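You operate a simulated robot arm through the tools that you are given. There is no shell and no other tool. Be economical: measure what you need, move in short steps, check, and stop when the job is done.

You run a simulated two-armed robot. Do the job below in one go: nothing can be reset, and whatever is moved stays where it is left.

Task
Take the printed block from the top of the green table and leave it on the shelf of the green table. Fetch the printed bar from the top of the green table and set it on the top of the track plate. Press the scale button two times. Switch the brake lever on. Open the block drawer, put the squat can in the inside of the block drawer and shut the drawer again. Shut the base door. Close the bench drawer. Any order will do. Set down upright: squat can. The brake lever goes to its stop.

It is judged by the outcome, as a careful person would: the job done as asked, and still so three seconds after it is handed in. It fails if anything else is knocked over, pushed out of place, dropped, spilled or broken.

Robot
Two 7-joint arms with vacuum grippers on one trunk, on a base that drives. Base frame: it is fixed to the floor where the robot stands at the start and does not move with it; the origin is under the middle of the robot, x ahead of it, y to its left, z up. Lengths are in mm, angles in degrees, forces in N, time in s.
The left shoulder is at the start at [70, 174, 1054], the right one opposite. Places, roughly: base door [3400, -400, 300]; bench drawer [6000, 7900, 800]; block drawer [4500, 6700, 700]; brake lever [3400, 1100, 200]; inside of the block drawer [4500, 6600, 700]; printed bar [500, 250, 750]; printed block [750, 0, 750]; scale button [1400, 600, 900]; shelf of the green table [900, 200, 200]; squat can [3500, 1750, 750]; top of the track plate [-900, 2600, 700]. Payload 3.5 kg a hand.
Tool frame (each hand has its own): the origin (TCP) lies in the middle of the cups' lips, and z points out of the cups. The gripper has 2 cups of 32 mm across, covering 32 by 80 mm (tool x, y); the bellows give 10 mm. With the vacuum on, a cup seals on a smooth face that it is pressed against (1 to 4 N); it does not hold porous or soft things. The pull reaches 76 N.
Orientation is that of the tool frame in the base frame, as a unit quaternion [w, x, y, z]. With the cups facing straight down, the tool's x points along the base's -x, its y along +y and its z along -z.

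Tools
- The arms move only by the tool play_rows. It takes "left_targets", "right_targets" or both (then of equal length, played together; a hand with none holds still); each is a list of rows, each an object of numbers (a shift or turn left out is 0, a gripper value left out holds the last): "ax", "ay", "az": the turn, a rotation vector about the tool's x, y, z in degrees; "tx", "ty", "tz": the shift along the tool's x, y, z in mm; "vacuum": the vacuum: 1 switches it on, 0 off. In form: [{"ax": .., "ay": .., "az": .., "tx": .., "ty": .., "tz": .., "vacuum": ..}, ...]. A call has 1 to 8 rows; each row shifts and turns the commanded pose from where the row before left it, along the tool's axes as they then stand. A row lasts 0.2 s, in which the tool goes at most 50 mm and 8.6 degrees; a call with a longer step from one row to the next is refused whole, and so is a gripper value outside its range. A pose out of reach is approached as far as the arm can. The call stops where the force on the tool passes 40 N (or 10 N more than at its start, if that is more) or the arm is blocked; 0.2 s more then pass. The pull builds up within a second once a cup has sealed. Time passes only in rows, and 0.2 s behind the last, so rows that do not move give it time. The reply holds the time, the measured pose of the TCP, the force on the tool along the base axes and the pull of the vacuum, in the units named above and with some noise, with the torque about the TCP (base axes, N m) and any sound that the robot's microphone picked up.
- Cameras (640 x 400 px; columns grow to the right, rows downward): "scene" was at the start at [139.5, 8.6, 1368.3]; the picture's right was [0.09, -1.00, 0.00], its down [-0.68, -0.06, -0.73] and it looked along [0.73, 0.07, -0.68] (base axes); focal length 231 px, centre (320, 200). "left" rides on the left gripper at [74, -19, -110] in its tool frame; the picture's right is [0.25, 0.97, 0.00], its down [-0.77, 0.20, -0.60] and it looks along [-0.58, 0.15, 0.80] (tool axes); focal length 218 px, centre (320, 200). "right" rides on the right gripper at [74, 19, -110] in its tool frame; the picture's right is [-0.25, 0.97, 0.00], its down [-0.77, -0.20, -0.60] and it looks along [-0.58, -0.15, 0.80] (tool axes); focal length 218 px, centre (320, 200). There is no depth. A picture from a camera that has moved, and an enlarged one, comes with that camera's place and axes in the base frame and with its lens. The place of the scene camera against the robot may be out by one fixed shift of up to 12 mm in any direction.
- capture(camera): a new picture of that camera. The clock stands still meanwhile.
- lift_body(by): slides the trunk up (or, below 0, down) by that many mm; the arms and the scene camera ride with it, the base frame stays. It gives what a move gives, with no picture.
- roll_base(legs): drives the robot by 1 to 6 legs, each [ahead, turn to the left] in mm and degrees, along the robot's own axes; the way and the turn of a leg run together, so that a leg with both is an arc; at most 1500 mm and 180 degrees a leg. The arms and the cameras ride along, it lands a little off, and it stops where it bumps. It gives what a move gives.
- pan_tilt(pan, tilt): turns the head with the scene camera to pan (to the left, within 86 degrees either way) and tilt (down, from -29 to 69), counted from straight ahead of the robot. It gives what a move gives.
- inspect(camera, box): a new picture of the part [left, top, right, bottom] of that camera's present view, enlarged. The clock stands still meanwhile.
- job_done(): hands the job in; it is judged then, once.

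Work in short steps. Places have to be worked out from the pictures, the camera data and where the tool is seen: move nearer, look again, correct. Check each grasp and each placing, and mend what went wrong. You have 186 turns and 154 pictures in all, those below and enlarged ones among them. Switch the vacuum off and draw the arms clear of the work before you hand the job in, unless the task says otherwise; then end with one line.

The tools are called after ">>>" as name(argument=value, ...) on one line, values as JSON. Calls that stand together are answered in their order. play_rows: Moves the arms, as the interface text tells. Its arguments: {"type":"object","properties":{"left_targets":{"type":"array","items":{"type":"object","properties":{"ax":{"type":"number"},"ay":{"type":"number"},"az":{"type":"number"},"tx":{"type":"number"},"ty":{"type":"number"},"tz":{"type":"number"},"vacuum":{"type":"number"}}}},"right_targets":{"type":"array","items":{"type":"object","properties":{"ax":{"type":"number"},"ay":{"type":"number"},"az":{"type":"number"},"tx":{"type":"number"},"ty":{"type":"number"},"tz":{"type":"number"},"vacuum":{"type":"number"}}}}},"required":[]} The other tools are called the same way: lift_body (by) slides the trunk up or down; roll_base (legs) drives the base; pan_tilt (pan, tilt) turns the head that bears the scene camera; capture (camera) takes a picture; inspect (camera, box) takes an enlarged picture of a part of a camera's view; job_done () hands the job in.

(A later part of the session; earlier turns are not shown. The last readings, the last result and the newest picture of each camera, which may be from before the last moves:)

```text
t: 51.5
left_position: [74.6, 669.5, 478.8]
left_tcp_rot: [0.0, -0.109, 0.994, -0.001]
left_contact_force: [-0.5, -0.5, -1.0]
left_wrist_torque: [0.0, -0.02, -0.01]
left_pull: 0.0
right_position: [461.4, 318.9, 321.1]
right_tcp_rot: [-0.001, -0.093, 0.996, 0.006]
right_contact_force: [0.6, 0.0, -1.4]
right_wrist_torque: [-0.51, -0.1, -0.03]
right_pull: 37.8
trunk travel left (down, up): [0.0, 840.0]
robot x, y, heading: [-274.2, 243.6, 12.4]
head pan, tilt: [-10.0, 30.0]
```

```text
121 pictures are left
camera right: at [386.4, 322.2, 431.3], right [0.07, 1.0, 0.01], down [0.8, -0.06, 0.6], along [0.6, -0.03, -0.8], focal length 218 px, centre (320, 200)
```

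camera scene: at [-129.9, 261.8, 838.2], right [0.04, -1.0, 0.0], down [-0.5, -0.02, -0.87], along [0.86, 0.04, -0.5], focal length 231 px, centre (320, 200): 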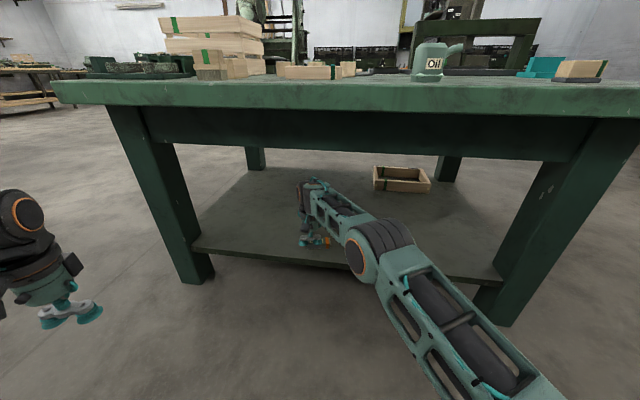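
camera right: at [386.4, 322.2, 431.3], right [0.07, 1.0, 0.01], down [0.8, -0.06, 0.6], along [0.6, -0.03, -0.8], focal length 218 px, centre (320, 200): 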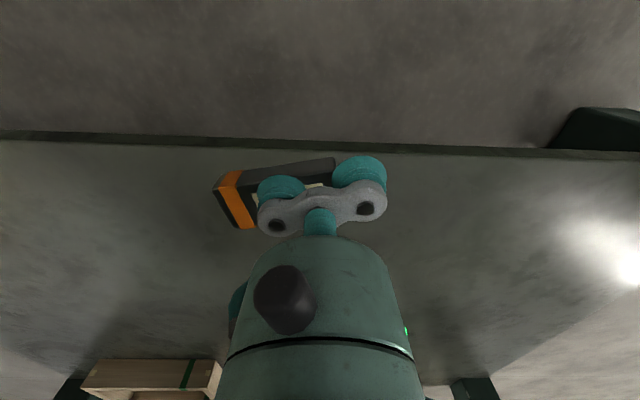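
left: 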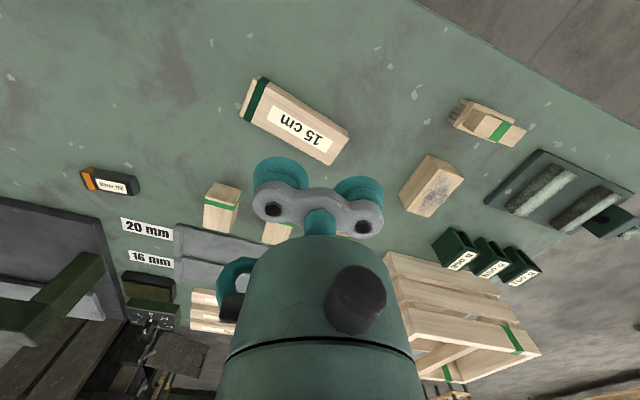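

The elbow is now low and clear. I drive 90 mm ahead.

>>> roll_base(legs=[[90, 0]])

>>> play_rows(right_targets=[{"tz": 10}, {"tz": 8}, {"tz": 6}, {"tz": 4}, {"tz": 3}, {}])

>>> capture(camera="right")

```text
t: 52.6
left_position: [161.7, 688.2, 478.8]
left_tcp_rot: [-0.001, -0.109, 0.994, -0.001]
left_contact_force: [0.6, -0.1, 0.4]
left_wrist_torque: [-0.01, -0.01, 0.02]
left_pull: 0.1
right_position: [548.1, 338.4, 322.8]
right_tcp_rot: [-0.001, -0.094, 0.996, 0.007]
right_contact_force: [-0.3, -0.3, -1.3]
right_wrist_torque: [-0.49, -0.1, -0.04]
right_pull: 37.5
trunk travel left (down, up): [0.0, 840.0]
robot x, y, heading: [-189.8, 265.3, 12.9]
head pan, tilt: [-10.0, 30.0]
```

```text
t: 54.0
left_position: [161.7, 689.8, 479.2]
left_tcp_rot: [-0.001, -0.109, 0.994, -0.001]
left_contact_force: [-0.5, -1.6, -0.1]
left_wrist_torque: [-0.01, 0.0, -0.02]
left_pull: 0.0
right_position: [548.4, 338.2, 289.1]
right_tcp_rot: [-0.001, -0.094, 0.996, 0.006]
right_contact_force: [0.2, -0.1, -1.3]
right_wrist_torque: [-0.51, -0.1, -0.07]
right_pull: 37.5
trunk travel left (down, up): [0.0, 840.0]
robot x, y, heading: [-189.3, 265.4, 12.7]
head pan, tilt: [-10.0, 30.0]
```

```text
120 pictures are left
camera right: at [472.7, 341.4, 399.6], right [0.07, 1.0, 0.01], down [0.8, -0.06, 0.6], along [0.6, -0.03, -0.8], focal length 218 px, centre (320, 200)
```

right: 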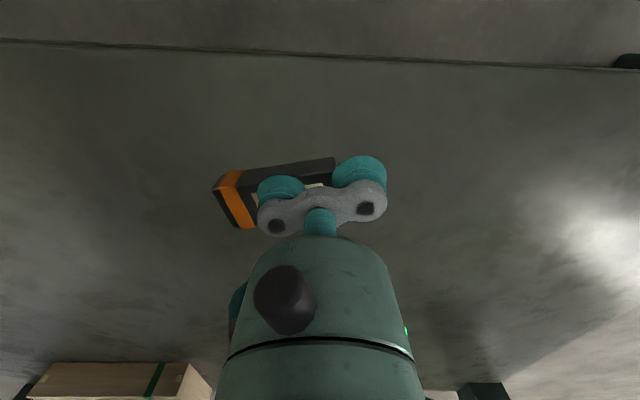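

Over the shelf. I lower in small steps until contact shows.

>>> play_rows(right_targets=[{"tz": 3}, {"tz": 3}, {"tz": 3}, {"tz": 3}, {}])

```text
t: 55.2
left_position: [161.1, 688.7, 478.9]
left_tcp_rot: [-0.001, -0.109, 0.994, -0.001]
left_contact_force: [-0.5, -0.4, 0.4]
left_wrist_torque: [0.0, -0.02, 0.0]
left_pull: 0.1
right_position: [548.0, 337.9, 278.0]
right_tcp_rot: [-0.001, -0.094, 0.996, 0.006]
right_contact_force: [0.3, 0.6, -0.5]
right_wrist_torque: [-0.5, -0.1, 0.0]
right_pull: 37.5
trunk travel left (down, up): [0.0, 840.0]
robot x, y, heading: [-187.6, 265.5, 12.3]
head pan, tilt: [-10.0, 30.0]
```

>>> play_rows(right_targets=[{"tz": 3}, {"tz": 3}, {"tz": 3}, {}])

>>> inspect(camera="scene", box=[240, 170, 400, 270])

```text
t: 56.2
left_position: [162.4, 688.7, 480.2]
left_tcp_rot: [-0.001, -0.109, 0.994, -0.001]
left_contact_force: [0.8, 1.1, 0.0]
left_wrist_torque: [0.01, 0.01, 0.0]
left_pull: 0.1
right_position: [548.1, 338.0, 270.4]
right_tcp_rot: [-0.001, -0.094, 0.996, 0.007]
right_contact_force: [0.6, -0.7, -1.6]
right_wrist_torque: [-0.51, -0.07, -0.03]
right_pull: 37.6
trunk travel left (down, up): [0.0, 840.0]
robot x, y, heading: [-190.8, 263.3, 12.6]
head pan, tilt: [-10.0, 30.0]
```

```text
4.00 times, centred on (320, 220) of scene
camera zoom: at [-43.3, 281.0, 838.3], right [0.04, -1.0, 0.0], down [-0.5, -0.02, -0.87], along [0.87, 0.04, -0.5], focal length 925 px, centre (320, 120)
```

zoom: 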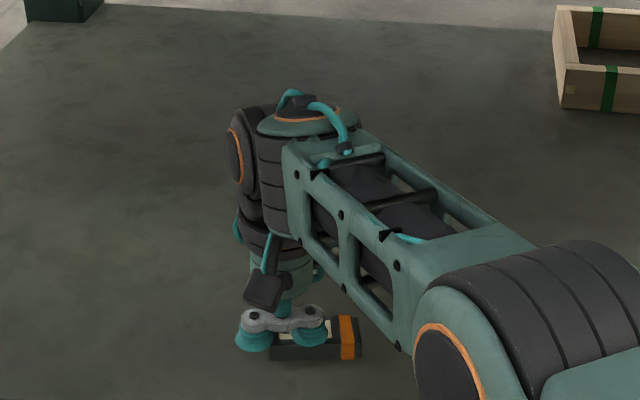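

No contact yet; I keep lowering in small steps.

>>> play_rows(right_targets=[{"tz": 4}, {"tz": 4}, {"tz": 3}, {}])

```text
t: 57.2
left_position: [161.6, 689.5, 478.4]
left_tcp_rot: [0.0, -0.108, 0.994, -0.001]
left_contact_force: [0.2, -0.5, 0.3]
left_wrist_torque: [0.04, 0.02, -0.02]
left_pull: 0.0
right_position: [547.7, 340.4, 258.0]
right_tcp_rot: [-0.001, -0.095, 0.995, 0.006]
right_contact_force: [-0.1, -0.7, -1.2]
right_wrist_torque: [-0.46, -0.08, 0.0]
right_pull: 37.3
trunk travel left (down, up): [0.0, 840.0]
robot x, y, heading: [-190.8, 264.0, 12.3]
head pan, tilt: [-10.0, 30.0]
```

>>> play_rows(right_targets=[{"tz": 3}, {"tz": 3}, {"tz": 3}, {}])

>>> inspect(camera="scene", box=[280, 240, 360, 290])

```text
t: 58.2
left_position: [162.2, 689.4, 479.6]
left_tcp_rot: [-0.001, -0.109, 0.994, 0.0]
left_contact_force: [0.3, -0.1, 0.4]
left_wrist_torque: [0.03, 0.0, 0.03]
left_pull: 0.1
right_position: [549.5, 339.9, 248.8]
right_tcp_rot: [0.0, -0.093, 0.996, 0.007]
right_contact_force: [-0.4, 0.1, -1.1]
right_wrist_torque: [-0.47, -0.08, -0.02]
right_pull: 37.4
trunk travel left (down, up): [0.0, 840.0]
robot x, y, heading: [-188.7, 267.7, 12.3]
head pan, tilt: [-10.0, 30.0]
```

```text
8.00 times, centred on (320, 265) of scene
camera zoom: at [-43.3, 281.0, 838.3], right [0.04, -1.0, 0.0], down [-0.5, -0.02, -0.87], along [0.87, 0.04, -0.5], focal length 1851 px, centre (320, -320)
```

zoom: 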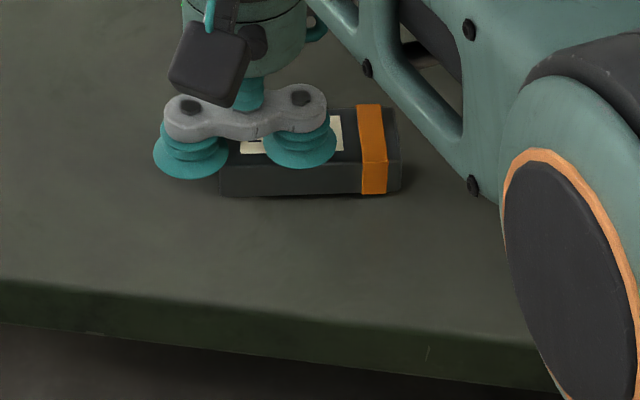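

Very near the surface by the shadow. A few more millimetres.

>>> play_rows(right_targets=[{"tz": 2.5}, {"tz": 2.5}, {}])

>>> play_rows(right_targets=[{"tz": 2.5}, {"tz": 2.5}, {}])

```text
t: 59.0
left_position: [161.8, 689.2, 479.6]
left_tcp_rot: [-0.001, -0.11, 0.994, -0.001]
left_contact_force: [0.4, 0.4, 0.5]
left_wrist_torque: [0.0, 0.01, 0.0]
left_pull: 0.1
right_position: [548.4, 339.8, 243.3]
right_tcp_rot: [-0.001, -0.094, 0.996, 0.006]
right_contact_force: [-0.6, 0.8, -1.2]
right_wrist_torque: [-0.47, -0.1, -0.02]
right_pull: 38.3
trunk travel left (down, up): [0.0, 840.0]
robot x, y, heading: [-188.6, 266.4, 12.5]
head pan, tilt: [-10.0, 30.0]
```

```text
t: 59.8
left_position: [161.2, 689.4, 479.7]
left_tcp_rot: [-0.001, -0.109, 0.994, -0.001]
left_contact_force: [-0.5, 0.5, 0.6]
left_wrist_torque: [0.06, 0.01, 0.0]
left_pull: 0.0
right_position: [549.0, 340.7, 240.0]
right_tcp_rot: [0.0, -0.094, 0.996, 0.006]
right_contact_force: [0.1, 2.5, 4.5]
right_wrist_torque: [-0.81, -0.18, -0.02]
right_pull: 38.1
trunk travel left (down, up): [0.0, 840.0]
robot x, y, heading: [-188.1, 264.8, 12.6]
head pan, tilt: [-10.0, 30.0]
```

Contact (4.5 N up). I release, wait, and raise the hand a little.

>>> play_rows(right_targets=[{"tz": -2, "vacuum": 0}, {}, {}, {"tz": -5}, {"tz": -25}, {"tz": -30}, {}])

>>> inspect(camera="scene", box=[240, 200, 400, 300])

```text
t: 61.4
left_position: [162.0, 689.6, 478.3]
left_tcp_rot: [-0.001, -0.108, 0.994, 0.0]
left_contact_force: [0.3, 0.5, 0.8]
left_wrist_torque: [-0.02, 0.0, 0.03]
left_pull: 0.3
right_position: [549.1, 338.7, 302.9]
right_tcp_rot: [0.0, -0.094, 0.996, 0.007]
right_contact_force: [0.2, -0.9, -0.1]
right_wrist_torque: [-0.02, 0.03, 0.0]
right_pull: 0.1
trunk travel left (down, up): [0.0, 840.0]
robot x, y, heading: [-188.9, 264.4, 12.6]
head pan, tilt: [-10.0, 30.0]
```

```text
4.00 times, centred on (320, 250) of scene
camera zoom: at [-43.5, 281.0, 838.3], right [0.04, -1.0, 0.0], down [-0.5, -0.02, -0.87], along [0.87, 0.04, -0.5], focal length 925 px, centre (320, 0)
```

zoom: 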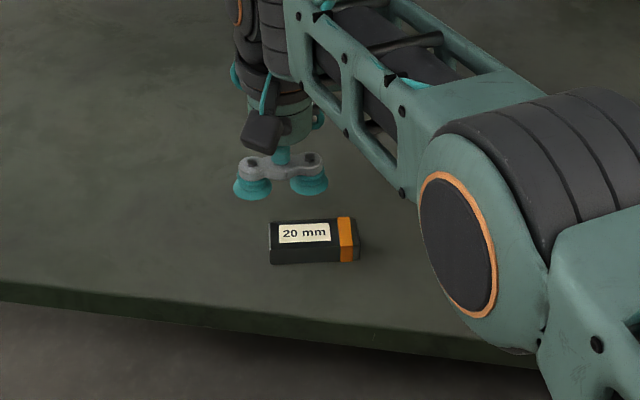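

The block lies flat on the shelf. I back straight out, then raise the trunk again.

>>> roll_base(legs=[[-400, 0]])

>>> lift_body(by=400)

>>> lift_body(by=150)

>>> play_rows(right_targets=[{"tz": -40, "tx": 25}, {"tz": -40, "tx": 25}, {"tz": -40, "tx": 25}, {"tz": -40, "tx": 25}, {"tz": -20, "tx": 40}, {"tx": 40}])

>>> capture(camera="scene")

```text
t: 63.9
left_position: [-225.8, 603.9, 478.4]
left_tcp_rot: [-0.001, -0.109, 0.994, -0.001]
left_contact_force: [0.7, -0.3, 0.2]
left_wrist_torque: [0.0, 0.01, 0.01]
left_pull: 0.1
right_position: [162.3, 254.0, 303.1]
right_tcp_rot: [0.0, -0.095, 0.995, 0.006]
right_contact_force: [0.6, 0.5, -0.6]
right_wrist_torque: [-0.02, 0.03, 0.0]
right_pull: 0.1
trunk travel left (down, up): [0.0, 840.0]
robot x, y, heading: [-573.4, 179.4, 12.6]
head pan, tilt: [-10.0, 30.0]
```

```text
t: 67.7
left_position: [-226.1, 603.6, 878.4]
left_tcp_rot: [0.0, -0.109, 0.994, -0.001]
left_contact_force: [0.0, 0.1, 0.1]
left_wrist_torque: [0.01, -0.02, 0.0]
left_pull: 0.0
right_position: [161.4, 254.6, 702.7]
right_tcp_rot: [-0.001, -0.096, 0.995, 0.006]
right_contact_force: [0.0, 0.3, -0.3]
right_wrist_torque: [-0.02, 0.02, 0.02]
right_pull: 0.2
trunk travel left (down, up): [-400.0, 440.0]
robot x, y, heading: [-570.8, 178.1, 12.8]
head pan, tilt: [-10.0, 30.0]
```

```text
t: 69.4
left_position: [-224.7, 603.9, 1029.5]
left_tcp_rot: [-0.001, -0.109, 0.994, -0.001]
left_contact_force: [0.0, -0.7, -0.6]
left_wrist_torque: [0.01, 0.0, 0.01]
left_pull: 0.0
right_position: [162.7, 254.0, 852.3]
right_tcp_rot: [-0.001, -0.095, 0.995, 0.006]
right_contact_force: [-0.3, 0.2, 0.5]
right_wrist_torque: [-0.03, 0.03, -0.01]
right_pull: 0.0
trunk travel left (down, up): [-550.0, 290.0]
robot x, y, heading: [-575.9, 177.3, 12.6]
head pan, tilt: [-10.0, 30.0]
```

```text
t: 70.8
left_position: [-226.0, 603.8, 1029.5]
left_tcp_rot: [0.0, -0.109, 0.994, -0.002]
left_contact_force: [0.1, 0.1, -0.2]
left_wrist_torque: [-0.01, -0.01, -0.01]
left_pull: 0.0
right_position: [-17.8, 219.9, 1033.3]
right_tcp_rot: [0.0, -0.095, 0.995, 0.006]
right_contact_force: [-1.9, -1.1, -0.2]
right_wrist_torque: [0.02, -0.01, -0.02]
right_pull: 0.0
trunk travel left (down, up): [-550.0, 290.0]
robot x, y, heading: [-577.2, 176.5, 12.5]
head pan, tilt: [-10.0, 30.0]
```

```text
116 pictures are left
camera scene: at [-431.4, 194.8, 1388.4], right [0.05, -1.0, 0.0], down [-0.5, -0.02, -0.87], along [0.87, 0.04, -0.5], focal length 231 px, centre (320, 200)
```

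scene: 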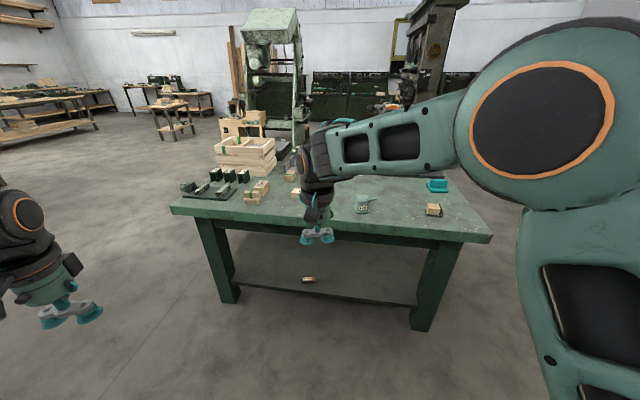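

The block is on the shelf. I park the right hand to its side, then turn and drive so that the bar falls on the left arm's side.

>>> play_rows(right_targets=[{"ty": -40, "tx": 20}, {"ty": -40, "tx": 20}, {"ty": -40, "tx": 20}, {"ty": -40, "tx": 20}, {"ty": -30, "tx": 20}])

>>> roll_base(legs=[[0, -21], [560, 0]])

>>> pan_tilt(pan=25, tilt=50)

>>> capture(camera="scene")

>>> capture(camera="left")

```text
t: 72.0
left_position: [-225.8, 604.0, 1030.4]
left_tcp_rot: [-0.001, -0.11, 0.994, -0.001]
left_contact_force: [-0.2, -0.7, 0.1]
left_wrist_torque: [0.0, 0.0, 0.0]
left_pull: 0.1
right_position: [-76.5, 10.6, 1032.2]
right_tcp_rot: [-0.001, -0.095, 0.995, 0.007]
right_contact_force: [0.1, 0.2, -0.7]
right_wrist_torque: [0.01, -0.06, 0.0]
right_pull: 0.0
trunk travel left (down, up): [-550.0, 290.0]
robot x, y, heading: [-573.1, 177.2, 12.6]
head pan, tilt: [-10.0, 30.0]
```

```text
t: 76.3
left_position: [443.1, 378.4, 1030.4]
left_tcp_rot: [-0.001, 0.067, 0.998, -0.001]
left_contact_force: [0.7, -0.5, -0.4]
left_wrist_torque: [-0.02, 0.0, -0.02]
left_pull: 0.1
right_position: [377.1, -229.9, 1030.7]
right_tcp_rot: [0.0, 0.082, 0.997, 0.006]
right_contact_force: [0.0, 0.5, -0.4]
right_wrist_torque: [0.01, 0.02, -0.03]
right_pull: 0.0
trunk travel left (down, up): [-550.0, 290.0]
robot x, y, heading: [-37.7, 104.4, -7.8]
head pan, tilt: [-10.0, 30.0]
```

```text
t: 77.3
left_position: [443.1, 379.4, 1029.0]
left_tcp_rot: [-0.001, 0.067, 0.998, 0.0]
left_contact_force: [-0.4, 0.6, 0.3]
left_wrist_torque: [-0.01, -0.01, 0.02]
left_pull: 0.0
right_position: [376.4, -229.0, 1030.6]
right_tcp_rot: [0.001, 0.083, 0.997, 0.007]
right_contact_force: [1.6, 0.7, -0.3]
right_wrist_torque: [-0.01, 0.01, -0.02]
right_pull: 0.1
trunk travel left (down, up): [-550.0, 290.0]
robot x, y, heading: [-36.4, 102.0, -7.7]
head pan, tilt: [25.0, 50.0]
```

```text
115 pictures are left
camera scene: at [96.3, 119.6, 1358.8], right [0.3, -0.96, 0.0], down [-0.73, -0.23, -0.64], along [0.61, 0.19, -0.77], focal length 231 px, centre (320, 200)
```

scene: 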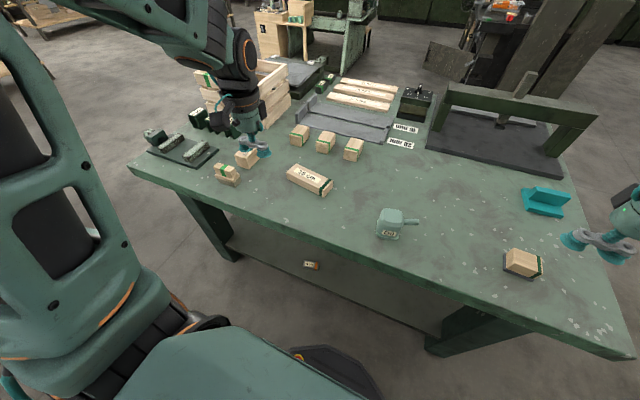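

```text
114 pictures are left
camera left: at [367.8, 368.6, 1139.9], right [-0.12, 0.99, 0.0], down [0.79, 0.1, 0.6], along [0.6, 0.07, -0.8], focal length 218 px, centre (320, 200)
```

left: 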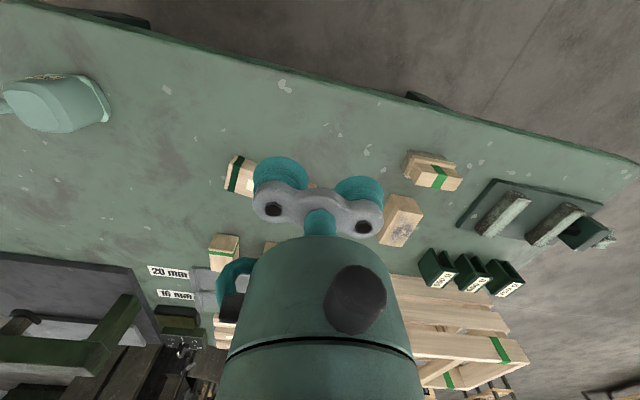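

Bar is at about (577, 303). I bring the left hand above it.

>>> play_rows(left_targets=[{"tx": -28, "ty": -11.5, "tz": 18}, {"tx": -28, "ty": -11.5, "tz": 18}, {"tx": -28, "ty": -11.5, "tz": 18}, {"tx": -28, "ty": -11.5, "tz": 18}, {"tx": -28, "ty": -11.5, "tz": 18}, {}])

>>> capture(camera="left")

```text
t: 78.7
left_position: [574.9, 302.1, 938.2]
left_tcp_rot: [-0.001, 0.068, 0.998, -0.002]
left_contact_force: [-0.2, 0.4, -0.3]
left_wrist_torque: [-0.02, 0.01, 0.0]
left_pull: 0.1
right_position: [376.3, -228.5, 1031.1]
right_tcp_rot: [0.002, 0.082, 0.997, 0.006]
right_contact_force: [-0.5, 0.4, -0.8]
right_wrist_torque: [0.01, -0.01, 0.0]
right_pull: 0.2
trunk travel left (down, up): [-550.0, 290.0]
robot x, y, heading: [-33.0, 103.2, -8.1]
head pan, tilt: [25.0, 50.0]
```

```text
113 pictures are left
camera left: at [500.0, 292.0, 1048.8], right [-0.12, 0.99, 0.0], down [0.79, 0.1, 0.6], along [0.6, 0.07, -0.8], focal length 218 px, centre (320, 200)
```

left: 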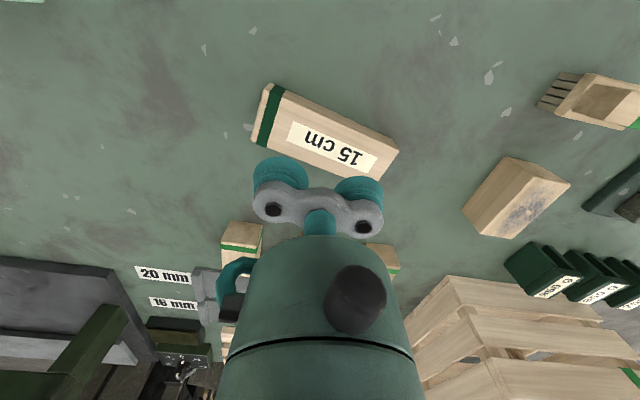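

I enlarge the bar for its height, angle and centre.

>>> inspect(camera="left", box=[230, 70, 422, 190])

```text
3.33 times, centred on (326, 130) of left
camera zoom: at [500.0, 292.0, 1048.8], right [-0.12, 0.99, 0.0], down [0.79, 0.1, 0.6], along [0.6, 0.07, -0.8], focal length 728 px, centre (300, 433)
```

zoom: 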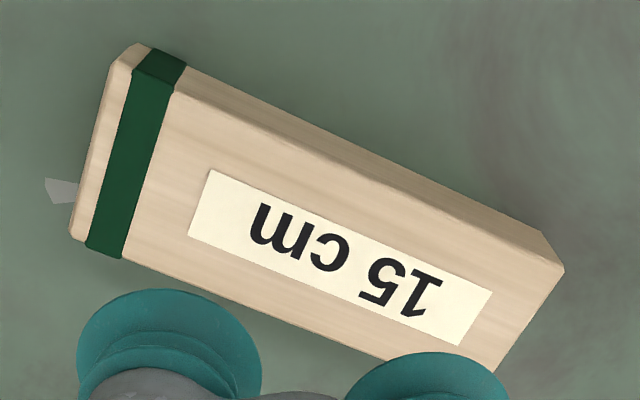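

Bar centre ≈ (587.5, 309), its axis 15° off y. I align the left gripper with it and go down with the vacuum on.

>>> play_rows(left_targets=[{"tx": -11.6, "ty": 8.8, "tz": 20}, {"az": 7.1}, {"tz": 40}, {"tz": 28, "vacuum": 1}, {"tz": 4}, {"tz": 3}, {"tz": 3}, {}])

```text
t: 80.5
left_position: [586.0, 309.0, 841.5]
left_tcp_rot: [-0.001, 0.13, 0.992, -0.001]
left_contact_force: [0.0, 0.2, 0.9]
left_wrist_torque: [0.0, -0.04, 0.0]
left_pull: 0.1
right_position: [377.7, -228.8, 1031.3]
right_tcp_rot: [0.001, 0.082, 0.997, 0.007]
right_contact_force: [0.8, 1.3, -0.7]
right_wrist_torque: [0.04, 0.0, 0.01]
right_pull: 0.1
trunk travel left (down, up): [-550.0, 290.0]
robot x, y, heading: [-35.6, 106.1, -8.0]
head pan, tilt: [25.0, 50.0]
```

>>> play_rows(left_targets=[{"tz": 2.5}, {"tz": 2.5}, {}, {}])

```text
t: 81.5
left_position: [584.8, 308.4, 836.8]
left_tcp_rot: [-0.001, 0.129, 0.992, -0.001]
left_contact_force: [0.1, -0.7, 0.0]
left_wrist_torque: [-0.04, -0.03, -0.01]
left_pull: 0.0
right_position: [376.5, -229.7, 1031.3]
right_tcp_rot: [0.0, 0.083, 0.997, 0.005]
right_contact_force: [0.2, 0.0, -0.1]
right_wrist_torque: [-0.01, 0.0, 0.0]
right_pull: 0.1
trunk travel left (down, up): [-550.0, 290.0]
robot x, y, heading: [-38.8, 100.6, -7.6]
head pan, tilt: [25.0, 50.0]
```

>>> play_rows(left_targets=[{"tz": 2.5}, {"tz": 2.5}, {}, {}])

>>> capture(camera="left")

```text
t: 82.5
left_position: [584.1, 308.7, 832.7]
left_tcp_rot: [-0.001, 0.129, 0.992, 0.0]
left_contact_force: [2.1, 0.6, 6.5]
left_wrist_torque: [0.06, -0.11, 0.02]
left_pull: 75.4
right_position: [376.8, -229.8, 1030.4]
right_tcp_rot: [0.002, 0.082, 0.997, 0.006]
right_contact_force: [-0.3, -0.6, -0.2]
right_wrist_torque: [0.01, -0.04, 0.0]
right_pull: 0.1
trunk travel left (down, up): [-550.0, 290.0]
robot x, y, heading: [-37.0, 102.4, -7.8]
head pan, tilt: [25.0, 50.0]
```

```text
111 pictures are left
camera left: at [509.2, 308.1, 942.5], right [0.0, 1.0, 0.0], down [0.8, 0.0, 0.6], along [0.6, 0.0, -0.8], focal length 218 px, centre (320, 200)
```

left: 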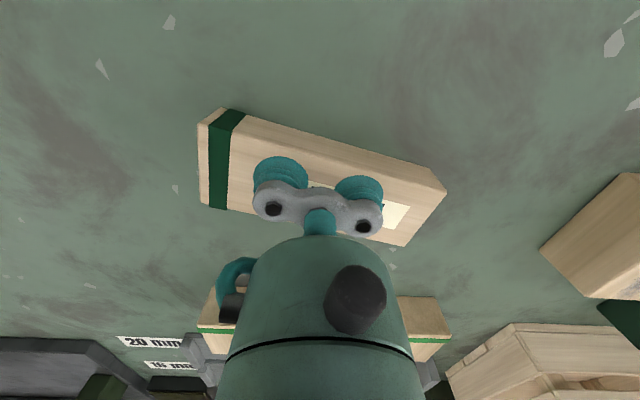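

Both cups sealed (75 N). I lift it straight up and check.

>>> play_rows(left_targets=[{"tz": -8}, {"tz": -25}, {"tz": -35}, {"tz": -35}, {"tz": -35}, {"tz": -30}, {}])

```text
t: 84.1
left_position: [589.0, 306.4, 1000.5]
left_tcp_rot: [0.0, 0.129, 0.992, -0.001]
left_contact_force: [-0.1, -0.4, -1.9]
left_wrist_torque: [-0.03, 0.02, 0.02]
left_pull: 75.7
right_position: [377.3, -228.5, 1031.0]
right_tcp_rot: [0.001, 0.084, 0.996, 0.006]
right_contact_force: [-1.4, 0.1, -0.3]
right_wrist_torque: [0.02, -0.02, 0.02]
right_pull: 0.0
trunk travel left (down, up): [-550.0, 290.0]
robot x, y, heading: [-34.6, 99.5, -7.6]
head pan, tilt: [25.0, 50.0]
```

Held. I back away from the table and turn towards the track plate to look.

>>> roll_base(legs=[[-450, 0]])

>>> roll_base(legs=[[0, 50], [0, 50]])

>>> pan_tilt(pan=0, tilt=15)

>>> capture(camera="scene")

```text
t: 86.8
left_position: [142.8, 371.7, 999.4]
left_tcp_rot: [-0.001, 0.124, 0.992, 0.0]
left_contact_force: [-0.2, -0.2, -2.0]
left_wrist_torque: [-0.04, 0.0, 0.0]
left_pull: 75.5
right_position: [-62.0, -165.8, 1031.2]
right_tcp_rot: [0.0, 0.077, 0.997, 0.006]
right_contact_force: [-0.2, 0.6, 0.2]
right_wrist_torque: [0.01, -0.02, 0.0]
right_pull: 0.1
trunk travel left (down, up): [-550.0, 290.0]
robot x, y, heading: [-475.9, 161.7, -7.1]
head pan, tilt: [25.0, 50.0]
```

```text
t: 91.7
left_position: [-785.9, 738.3, 999.2]
left_tcp_rot: [0.0, -0.676, 0.737, -0.001]
left_contact_force: [0.1, 0.2, -1.6]
left_wrist_torque: [0.02, 0.0, 0.01]
left_pull: 75.4
right_position: [-220.0, 622.6, 1031.6]
right_tcp_rot: [0.005, 0.71, -0.704, -0.004]
right_contact_force: [-0.3, 0.4, 0.6]
right_wrist_torque: [-0.01, -0.02, 0.01]
right_pull: 0.1
trunk travel left (down, up): [-550.0, 290.0]
robot x, y, heading: [-477.2, 160.1, 92.0]
head pan, tilt: [25.0, 50.0]
```

```text
t: 92.7
left_position: [-785.3, 737.9, 999.4]
left_tcp_rot: [0.0, -0.676, 0.737, -0.001]
left_contact_force: [-0.2, 0.3, -1.4]
left_wrist_torque: [0.01, -0.03, 0.0]
left_pull: 76.0
right_position: [-220.7, 622.0, 1031.1]
right_tcp_rot: [0.004, 0.711, -0.704, -0.004]
right_contact_force: [0.6, 0.5, 0.2]
right_wrist_torque: [-0.01, 0.01, 0.01]
right_pull: 0.0
trunk travel left (down, up): [-550.0, 290.0]
robot x, y, heading: [-477.0, 160.5, 92.4]
head pan, tilt: [0.0, 15.0]
```

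```text
110 pictures are left
camera scene: at [-475.3, 304.9, 1412.4], right [1.0, 0.04, 0.0], down [0.01, -0.26, -0.97], along [-0.04, 0.96, -0.26], focal length 231 px, centre (320, 200)
```

scene: 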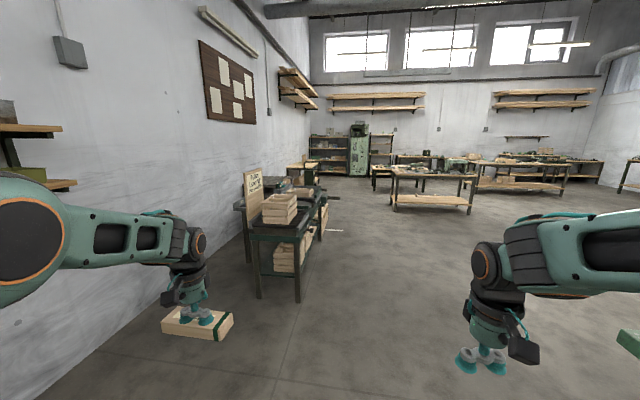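

A workbench stands left ahead near the stated place of the track plate; I enlarge it.

>>> inspect(camera="scene", box=[220, 150, 348, 230])

```text
5.00 times, centred on (284, 190) of scene
camera zoom: at [-475.3, 304.9, 1412.4], right [1.0, 0.04, 0.0], down [0.01, -0.26, -0.97], along [-0.04, 0.96, -0.26], focal length 1157 px, centre (500, 250)
```

zoom: 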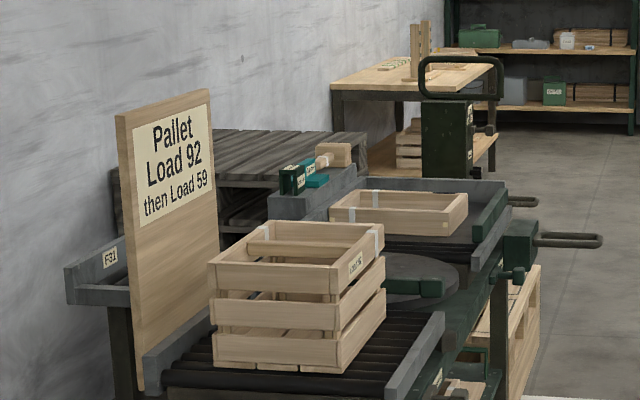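

It's a roller line with a turntable; the plate is near (-760, 2550). I drive up the aisle beside it and turn to face it.

>>> roll_base(legs=[[0, -16], [1100, 0], [1100, 0]])

>>> roll_base(legs=[[0, 50], [0, 50]])

>>> pan_tilt(pan=0, tilt=35)

>>> capture(camera="scene")

```text
t: 104.5
left_position: [-56.4, 2941.5, 999.1]
left_tcp_rot: [0.0, -0.559, 0.829, -0.001]
left_contact_force: [1.3, 0.1, -2.0]
left_wrist_torque: [0.0, 0.0, -0.02]
left_pull: 75.7
right_position: [449.7, 2664.3, 1031.6]
right_tcp_rot: [-0.003, -0.598, 0.802, 0.005]
right_contact_force: [0.1, 0.1, 0.4]
right_wrist_torque: [0.0, 0.01, -0.01]
right_pull: 0.0
trunk travel left (down, up): [-550.0, 290.0]
robot x, y, heading: [70.4, 2299.5, 74.9]
head pan, tilt: [0.0, 15.0]
```

```text
t: 109.5
left_position: [-538.9, 2057.3, 1000.2]
left_tcp_rot: [-0.001, 0.995, -0.1, 0.001]
left_contact_force: [0.3, -0.6, -1.9]
left_wrist_torque: [0.0, -0.01, 0.03]
left_pull: 75.6
right_position: [-359.3, 2604.4, 1030.3]
right_tcp_rot: [0.006, 0.999, -0.054, 0.0]
right_contact_force: [-0.1, -0.3, -0.3]
right_wrist_torque: [0.01, -0.02, 0.01]
right_pull: 0.0
trunk travel left (down, up): [-550.0, 290.0]
robot x, y, heading: [73.6, 2295.0, 175.6]
head pan, tilt: [0.0, 15.0]
```

```text
t: 110.3
left_position: [-539.3, 2058.2, 1001.0]
left_tcp_rot: [-0.001, 0.995, -0.1, 0.0]
left_contact_force: [-0.8, 0.8, -1.4]
left_wrist_torque: [0.01, -0.07, 0.01]
left_pull: 75.9
right_position: [-360.2, 2605.4, 1031.1]
right_tcp_rot: [0.005, 0.999, -0.053, -0.001]
right_contact_force: [-0.3, -0.2, -0.1]
right_wrist_torque: [-0.03, -0.03, -0.03]
right_pull: 0.0
trunk travel left (down, up): [-550.0, 290.0]
robot x, y, heading: [70.1, 2299.3, 175.3]
head pan, tilt: [0.0, 35.0]
```

```text
108 pictures are left
camera scene: at [-60.8, 2310.2, 1380.6], right [0.08, 1.0, 0.0], down [0.57, -0.04, -0.82], along [-0.82, 0.06, -0.57], focal length 231 px, centre (320, 200)
```

scene: 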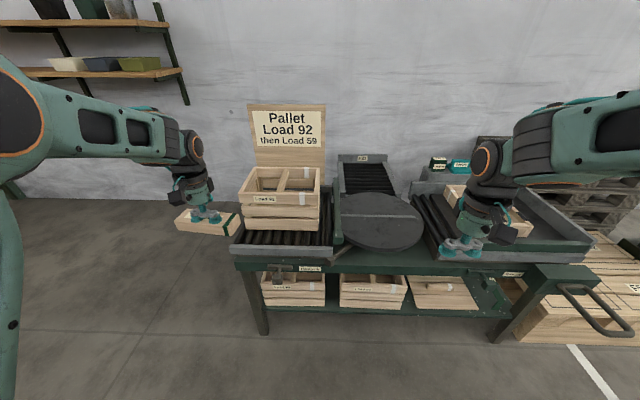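

The round plate (with a track slot) is the track plate, near (-800, 2620). I turn a little right and drive in so that it lies on the left arm's side.

>>> roll_base(legs=[[0, -36], [300, 0]])

>>> pan_tilt(pan=25, tilt=48)

>>> capture(camera="scene")

>>> capture(camera="left")

```text
t: 114.1
left_position: [-789.2, 2655.5, 999.9]
left_tcp_rot: [0.0, 0.915, -0.405, 0.001]
left_contact_force: [0.4, 0.2, -1.1]
left_wrist_torque: [-0.01, -0.03, -0.03]
left_pull: 74.8
right_position: [-320.2, 2991.5, 1030.8]
right_tcp_rot: [0.005, 0.932, -0.362, -0.001]
right_contact_force: [-1.0, -0.3, -0.1]
right_wrist_torque: [-0.02, -0.03, 0.02]
right_pull: 0.1
trunk travel left (down, up): [-550.0, 290.0]
robot x, y, heading: [-156.3, 2492.3, 139.3]
head pan, tilt: [0.0, 35.0]
```

```text
t: 115.0
left_position: [-788.8, 2656.7, 998.8]
left_tcp_rot: [-0.001, 0.915, -0.405, 0.001]
left_contact_force: [-0.9, 0.1, -0.7]
left_wrist_torque: [-0.03, -0.03, 0.0]
left_pull: 75.9
right_position: [-320.2, 2991.6, 1030.1]
right_tcp_rot: [0.006, 0.933, -0.36, -0.002]
right_contact_force: [0.0, 0.5, 0.1]
right_wrist_torque: [-0.02, -0.03, 0.01]
right_pull: 0.1
trunk travel left (down, up): [-550.0, 290.0]
robot x, y, heading: [-151.9, 2489.9, 139.4]
head pan, tilt: [25.0, 48.0]
```

```text
107 pictures are left
camera scene: at [-261.4, 2545.4, 1361.6], right [0.27, 0.96, 0.0], down [0.72, -0.2, -0.67], along [-0.64, 0.18, -0.74], focal length 231 px, centre (320, 200)
```

scene: 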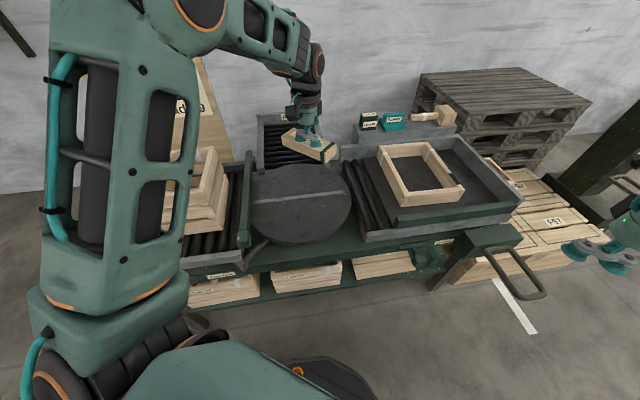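

```text
106 pictures are left
camera left: at [-724.1, 2614.1, 1110.4], right [-0.55, -0.84, 0.0], down [-0.67, 0.44, 0.6], along [-0.5, 0.33, -0.8], focal length 218 px, centre (320, 200)
```

left: 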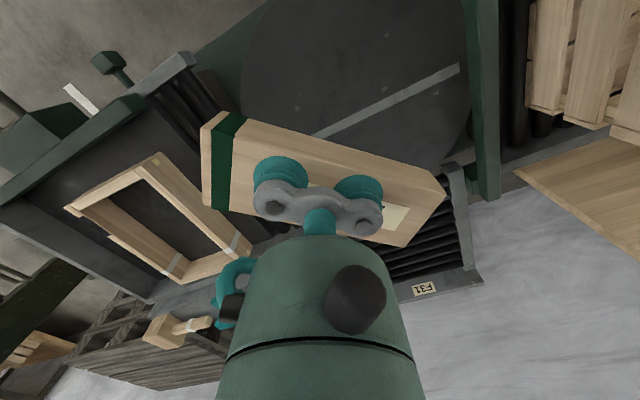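

Two views put the plate's centre near (-855, 2620) with its top at z ≈ 687. I move the bar over it and lower to about 25 mm above.

>>> play_rows(left_targets=[{"tx": -6, "ty": 26}, {"tx": -6, "ty": 26}, {"tz": 30}, {"tz": 40}, {"tz": 40}, {"tz": 40}, {"tz": 40}, {"tz": 30}])

>>> play_rows(left_targets=[{"tz": 20}, {"tz": 15}, {}])

>>> capture(camera="scene")

>>> capture(camera="left")

```text
t: 116.8
left_position: [-835.8, 2631.6, 776.2]
left_tcp_rot: [0.0, 0.915, -0.403, 0.001]
left_contact_force: [0.0, 0.2, -1.5]
left_wrist_torque: [-0.02, -0.02, 0.01]
left_pull: 75.7
right_position: [-320.5, 2991.7, 1031.0]
right_tcp_rot: [0.005, 0.933, -0.36, -0.002]
right_contact_force: [0.4, 0.5, 0.2]
right_wrist_torque: [0.03, -0.02, -0.02]
right_pull: 0.1
trunk travel left (down, up): [-550.0, 290.0]
robot x, y, heading: [-158.2, 2490.7, 139.6]
head pan, tilt: [25.0, 48.0]
```

```text
t: 117.5
left_position: [-835.9, 2632.1, 751.4]
left_tcp_rot: [0.0, 0.914, -0.405, -0.008]
left_contact_force: [1.9, -0.7, 24.4]
left_wrist_torque: [-0.02, -0.72, -0.02]
left_pull: 75.8
right_position: [-317.1, 2990.8, 1031.6]
right_tcp_rot: [0.006, 0.932, -0.361, -0.004]
right_contact_force: [0.3, 0.5, -0.4]
right_wrist_torque: [-0.02, 0.0, -0.02]
right_pull: 0.0
trunk travel left (down, up): [-550.0, 290.0]
robot x, y, heading: [-155.2, 2488.8, 139.3]
head pan, tilt: [25.0, 48.0]
stopped in row 3 (left hand): the force on the tool passed its limit (the readings are from after the stop); the commanded pose is now the measured one
```

```text
105 pictures are left
camera scene: at [-257.4, 2544.6, 1362.2], right [0.27, 0.96, 0.0], down [0.71, -0.2, -0.67], along [-0.65, 0.18, -0.74], focal length 231 px, centre (320, 200)
```

scene: 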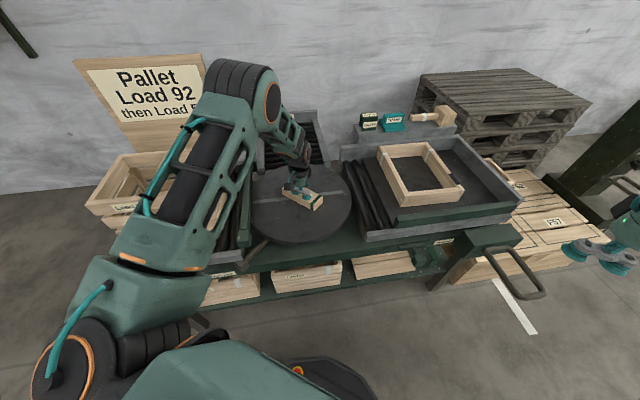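

```text
104 pictures are left
camera left: at [-770.5, 2589.8, 860.4], right [-0.54, -0.84, 0.0], down [-0.66, 0.43, 0.62], along [-0.52, 0.33, -0.79], focal length 218 px, centre (320, 200)
```

left: 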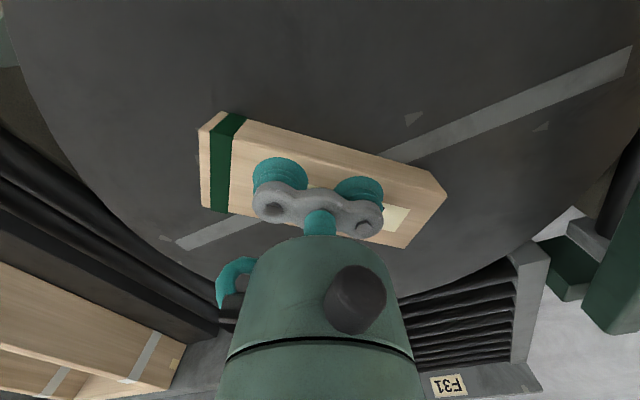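

Contact came at z 751; the bar rests wholly on the plate. I relieve the pressure, release and rise.

>>> play_rows(left_targets=[{"tz": -3}, {"vacuum": 0}, {}, {}, {"tz": -5}, {"tz": -30}, {"tz": -45}, {"tz": -45}])

>>> play_rows(left_targets=[{"tz": -45}, {"tz": -45}, {"tz": -45}, {}])

>>> capture(camera="left")

```text
t: 119.3
left_position: [-837.9, 2628.6, 876.3]
left_tcp_rot: [-0.001, 0.914, -0.405, -0.005]
left_contact_force: [0.2, 0.4, -0.4]
left_wrist_torque: [-0.02, 0.02, -0.02]
left_pull: 0.0
right_position: [-318.9, 2991.9, 1031.2]
right_tcp_rot: [0.006, 0.933, -0.36, -0.004]
right_contact_force: [0.3, -1.2, -0.4]
right_wrist_torque: [0.03, 0.0, 0.0]
right_pull: 0.1
trunk travel left (down, up): [-550.0, 290.0]
robot x, y, heading: [-155.3, 2489.4, 139.5]
head pan, tilt: [25.0, 48.0]
```

```text
t: 120.3
left_position: [-837.2, 2631.1, 1012.4]
left_tcp_rot: [-0.001, 0.915, -0.404, -0.004]
left_contact_force: [-0.7, 0.2, 0.6]
left_wrist_torque: [0.01, 0.03, -0.03]
left_pull: 0.0
right_position: [-321.2, 2992.1, 1030.8]
right_tcp_rot: [0.006, 0.932, -0.362, -0.003]
right_contact_force: [0.9, 0.0, -0.7]
right_wrist_torque: [0.0, -0.03, -0.01]
right_pull: 0.1
trunk travel left (down, up): [-550.0, 290.0]
robot x, y, heading: [-148.5, 2491.7, 139.5]
head pan, tilt: [25.0, 48.0]
```

```text
103 pictures are left
camera left: at [-772.1, 2588.6, 1122.0], right [-0.55, -0.84, 0.0], down [-0.66, 0.43, 0.61], along [-0.51, 0.33, -0.79], focal length 218 px, centre (320, 200)
```

left: 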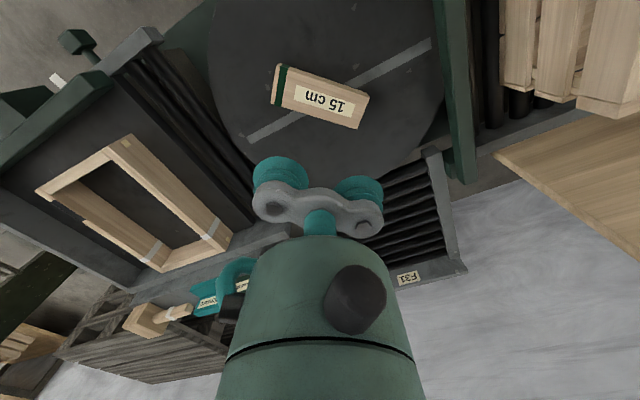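

The bar lies flat on the plate. I draw both hands in, back out, and drive round to look at the scale beyond the green table.

>>> play_rows(left_targets=[{"tx": 40}, {"tx": 45}, {"tx": 45}, {"tx": 45}, {"tx": 45}])

>>> roll_base(legs=[[-320, 0], [0, -86], [0, -86], [700, 0]])

>>> pan_tilt(pan=-27, tilt=25)

>>> capture(camera="scene")

```text
t: 121.5
left_position: [-687.4, 2467.2, 1010.2]
left_tcp_rot: [0.0, 0.915, -0.404, -0.005]
left_contact_force: [0.3, 0.5, 0.1]
left_wrist_torque: [0.0, 0.03, 0.0]
left_pull: 0.1
right_position: [-318.2, 2992.7, 1031.2]
right_tcp_rot: [0.007, 0.933, -0.361, -0.004]
right_contact_force: [0.2, 0.1, 0.8]
right_wrist_torque: [0.0, 0.05, 0.0]
right_pull: 0.1
trunk travel left (down, up): [-550.0, 290.0]
robot x, y, heading: [-152.8, 2490.2, 139.1]
head pan, tilt: [25.0, 48.0]
```

```text
t: 134.6
left_position: [1179.7, 1921.3, 1008.9]
left_tcp_rot: [0.003, 0.377, 0.926, 0.0]
left_contact_force: [-0.4, 0.0, 0.2]
left_wrist_torque: [-0.02, -0.03, 0.0]
left_pull: 0.0
right_position: [842.8, 1374.0, 1030.9]
right_tcp_rot: [0.002, 0.333, 0.943, 0.006]
right_contact_force: [0.7, 0.1, -0.6]
right_wrist_torque: [-0.01, 0.04, 0.0]
right_pull: 0.0
trunk travel left (down, up): [-550.0, 290.0]
robot x, y, heading: [646.6, 1862.4, -37.1]
head pan, tilt: [25.0, 48.0]
```

```text
t: 135.8
left_position: [1179.2, 1920.6, 1009.9]
left_tcp_rot: [0.003, 0.377, 0.926, -0.001]
left_contact_force: [0.1, 0.1, 0.3]
left_wrist_torque: [0.02, 0.0, 0.04]
left_pull: 0.1
right_position: [843.1, 1373.8, 1031.2]
right_tcp_rot: [0.002, 0.333, 0.943, 0.006]
right_contact_force: [-0.5, 0.1, 0.1]
right_wrist_torque: [-0.01, 0.0, 0.01]
right_pull: 0.0
trunk travel left (down, up): [-550.0, 290.0]
robot x, y, heading: [652.1, 1866.7, -37.0]
head pan, tilt: [-27.0, 25.0]
```

```text
102 pictures are left
camera scene: at [734.7, 1752.1, 1396.2], right [-0.9, -0.44, 0.0], down [-0.18, 0.38, -0.91], along [0.39, -0.82, -0.42], focal length 231 px, centre (320, 200)
```

scene: 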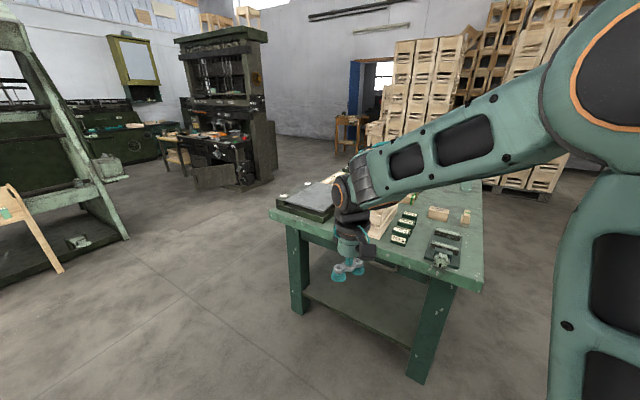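

The platform at the table's far corner looks like the scale; I enlarge it.

>>> inspect(camera="scene", box=[264, 165, 360, 225])

```text
6.67 times, centred on (312, 195) of scene
camera zoom: at [734.7, 1752.1, 1396.2], right [-0.9, -0.44, 0.0], down [-0.18, 0.38, -0.91], along [0.39, -0.82, -0.42], focal length 1542 px, centre (373, 233)
```

zoom: 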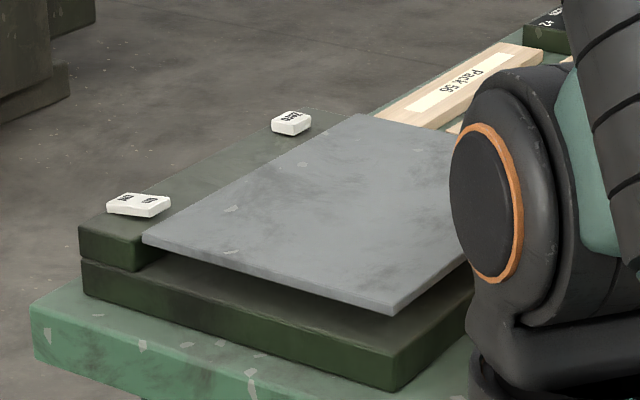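

The small white button with text is at about (1389, 555, 880). I drive round to the table's far corner and face it with the right arm.

>>> roll_base(legs=[[0, -2], [1150, 0], [0, -50]])

>>> pan_tilt(pan=-15, tilt=45)

>>> capture(camera="scene")

>>> capture(camera="right")

```text
t: 144.2
left_position: [1906.2, 766.0, 1009.5]
left_tcp_rot: [0.003, 0.741, 0.672, -0.001]
left_contact_force: [-0.2, 0.0, -0.4]
left_wrist_torque: [0.0, 0.04, 0.01]
left_pull: 0.1
right_position: [1269.8, 688.5, 1030.9]
right_tcp_rot: [0.005, 0.709, 0.705, 0.004]
right_contact_force: [0.5, -0.1, -0.3]
right_wrist_torque: [0.0, 0.01, -0.02]
right_pull: 0.1
trunk travel left (down, up): [-550.0, 290.0]
robot x, y, heading: [1525.9, 1141.0, -88.8]
head pan, tilt: [-27.0, 25.0]
```

```text
t: 145.0
left_position: [1906.4, 765.5, 1009.6]
left_tcp_rot: [0.003, 0.741, 0.671, -0.002]
left_contact_force: [0.2, -0.8, 0.5]
left_wrist_torque: [0.0, -0.02, -0.01]
left_pull: 0.0
right_position: [1269.3, 687.1, 1032.1]
right_tcp_rot: [0.005, 0.709, 0.706, 0.005]
right_contact_force: [0.1, 0.0, -0.6]
right_wrist_torque: [-0.04, -0.04, 0.02]
right_pull: 0.2
trunk travel left (down, up): [-550.0, 290.0]
robot x, y, heading: [1532.4, 1144.9, -88.5]
head pan, tilt: [-15.0, 45.0]
```

```text
100 pictures are left
camera scene: at [1520.0, 1018.2, 1365.7], right [-0.97, 0.24, 0.0], down [0.17, 0.69, -0.71], along [-0.17, -0.69, -0.71], focal length 231 px, centre (320, 200)
```

scene: 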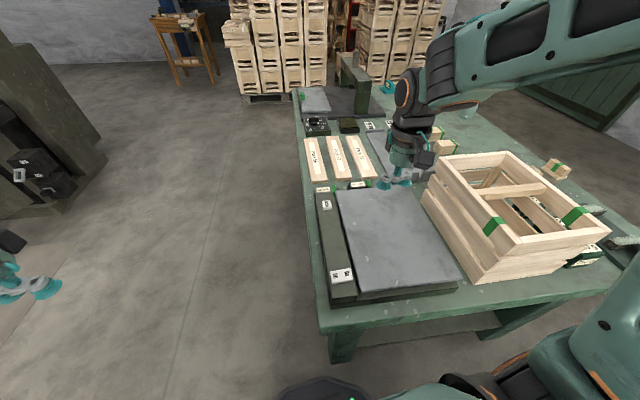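

```text
99 pictures are left
camera right: at [1287.3, 761.0, 1141.4], right [0.97, -0.26, 0.01], down [-0.21, -0.77, 0.6], along [-0.15, -0.58, -0.8], focal length 218 px, centre (320, 200)
```

right: 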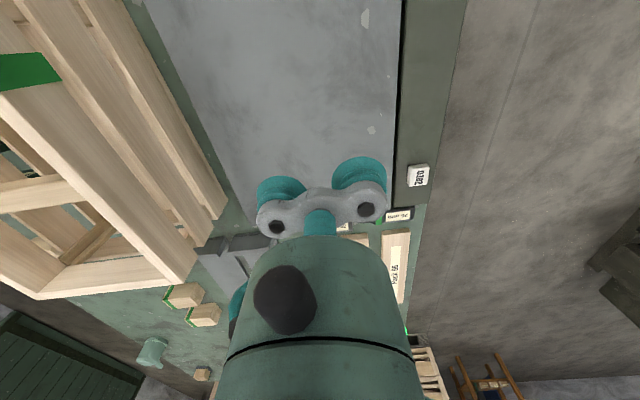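

I enlarge both white parts to read them.

>>> inspect(camera="scene", box=[290, 180, 386, 300])

>>> inspect(camera="right", box=[380, 130, 460, 230])

```text
3.33 times, centred on (338, 240) of scene
camera zoom: at [1520.0, 1018.2, 1365.7], right [-0.97, 0.24, 0.0], down [0.17, 0.69, -0.71], along [-0.17, -0.69, -0.71], focal length 771 px, centre (260, 67)
```

zoom: 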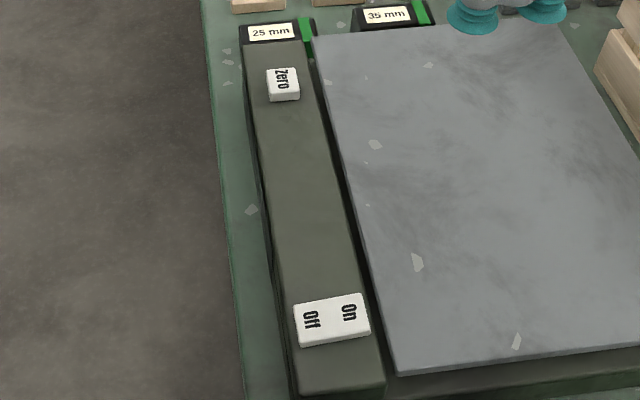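

```text
4.00 times, centred on (420, 180) of right
camera zoom: at [1287.3, 761.0, 1141.4], right [0.97, -0.26, 0.01], down [-0.21, -0.77, 0.6], along [-0.15, -0.58, -0.8], focal length 873 px, centre (-80, 280)
```

zoom: 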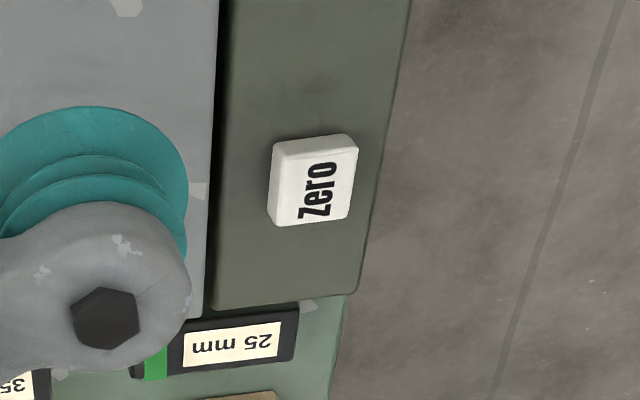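

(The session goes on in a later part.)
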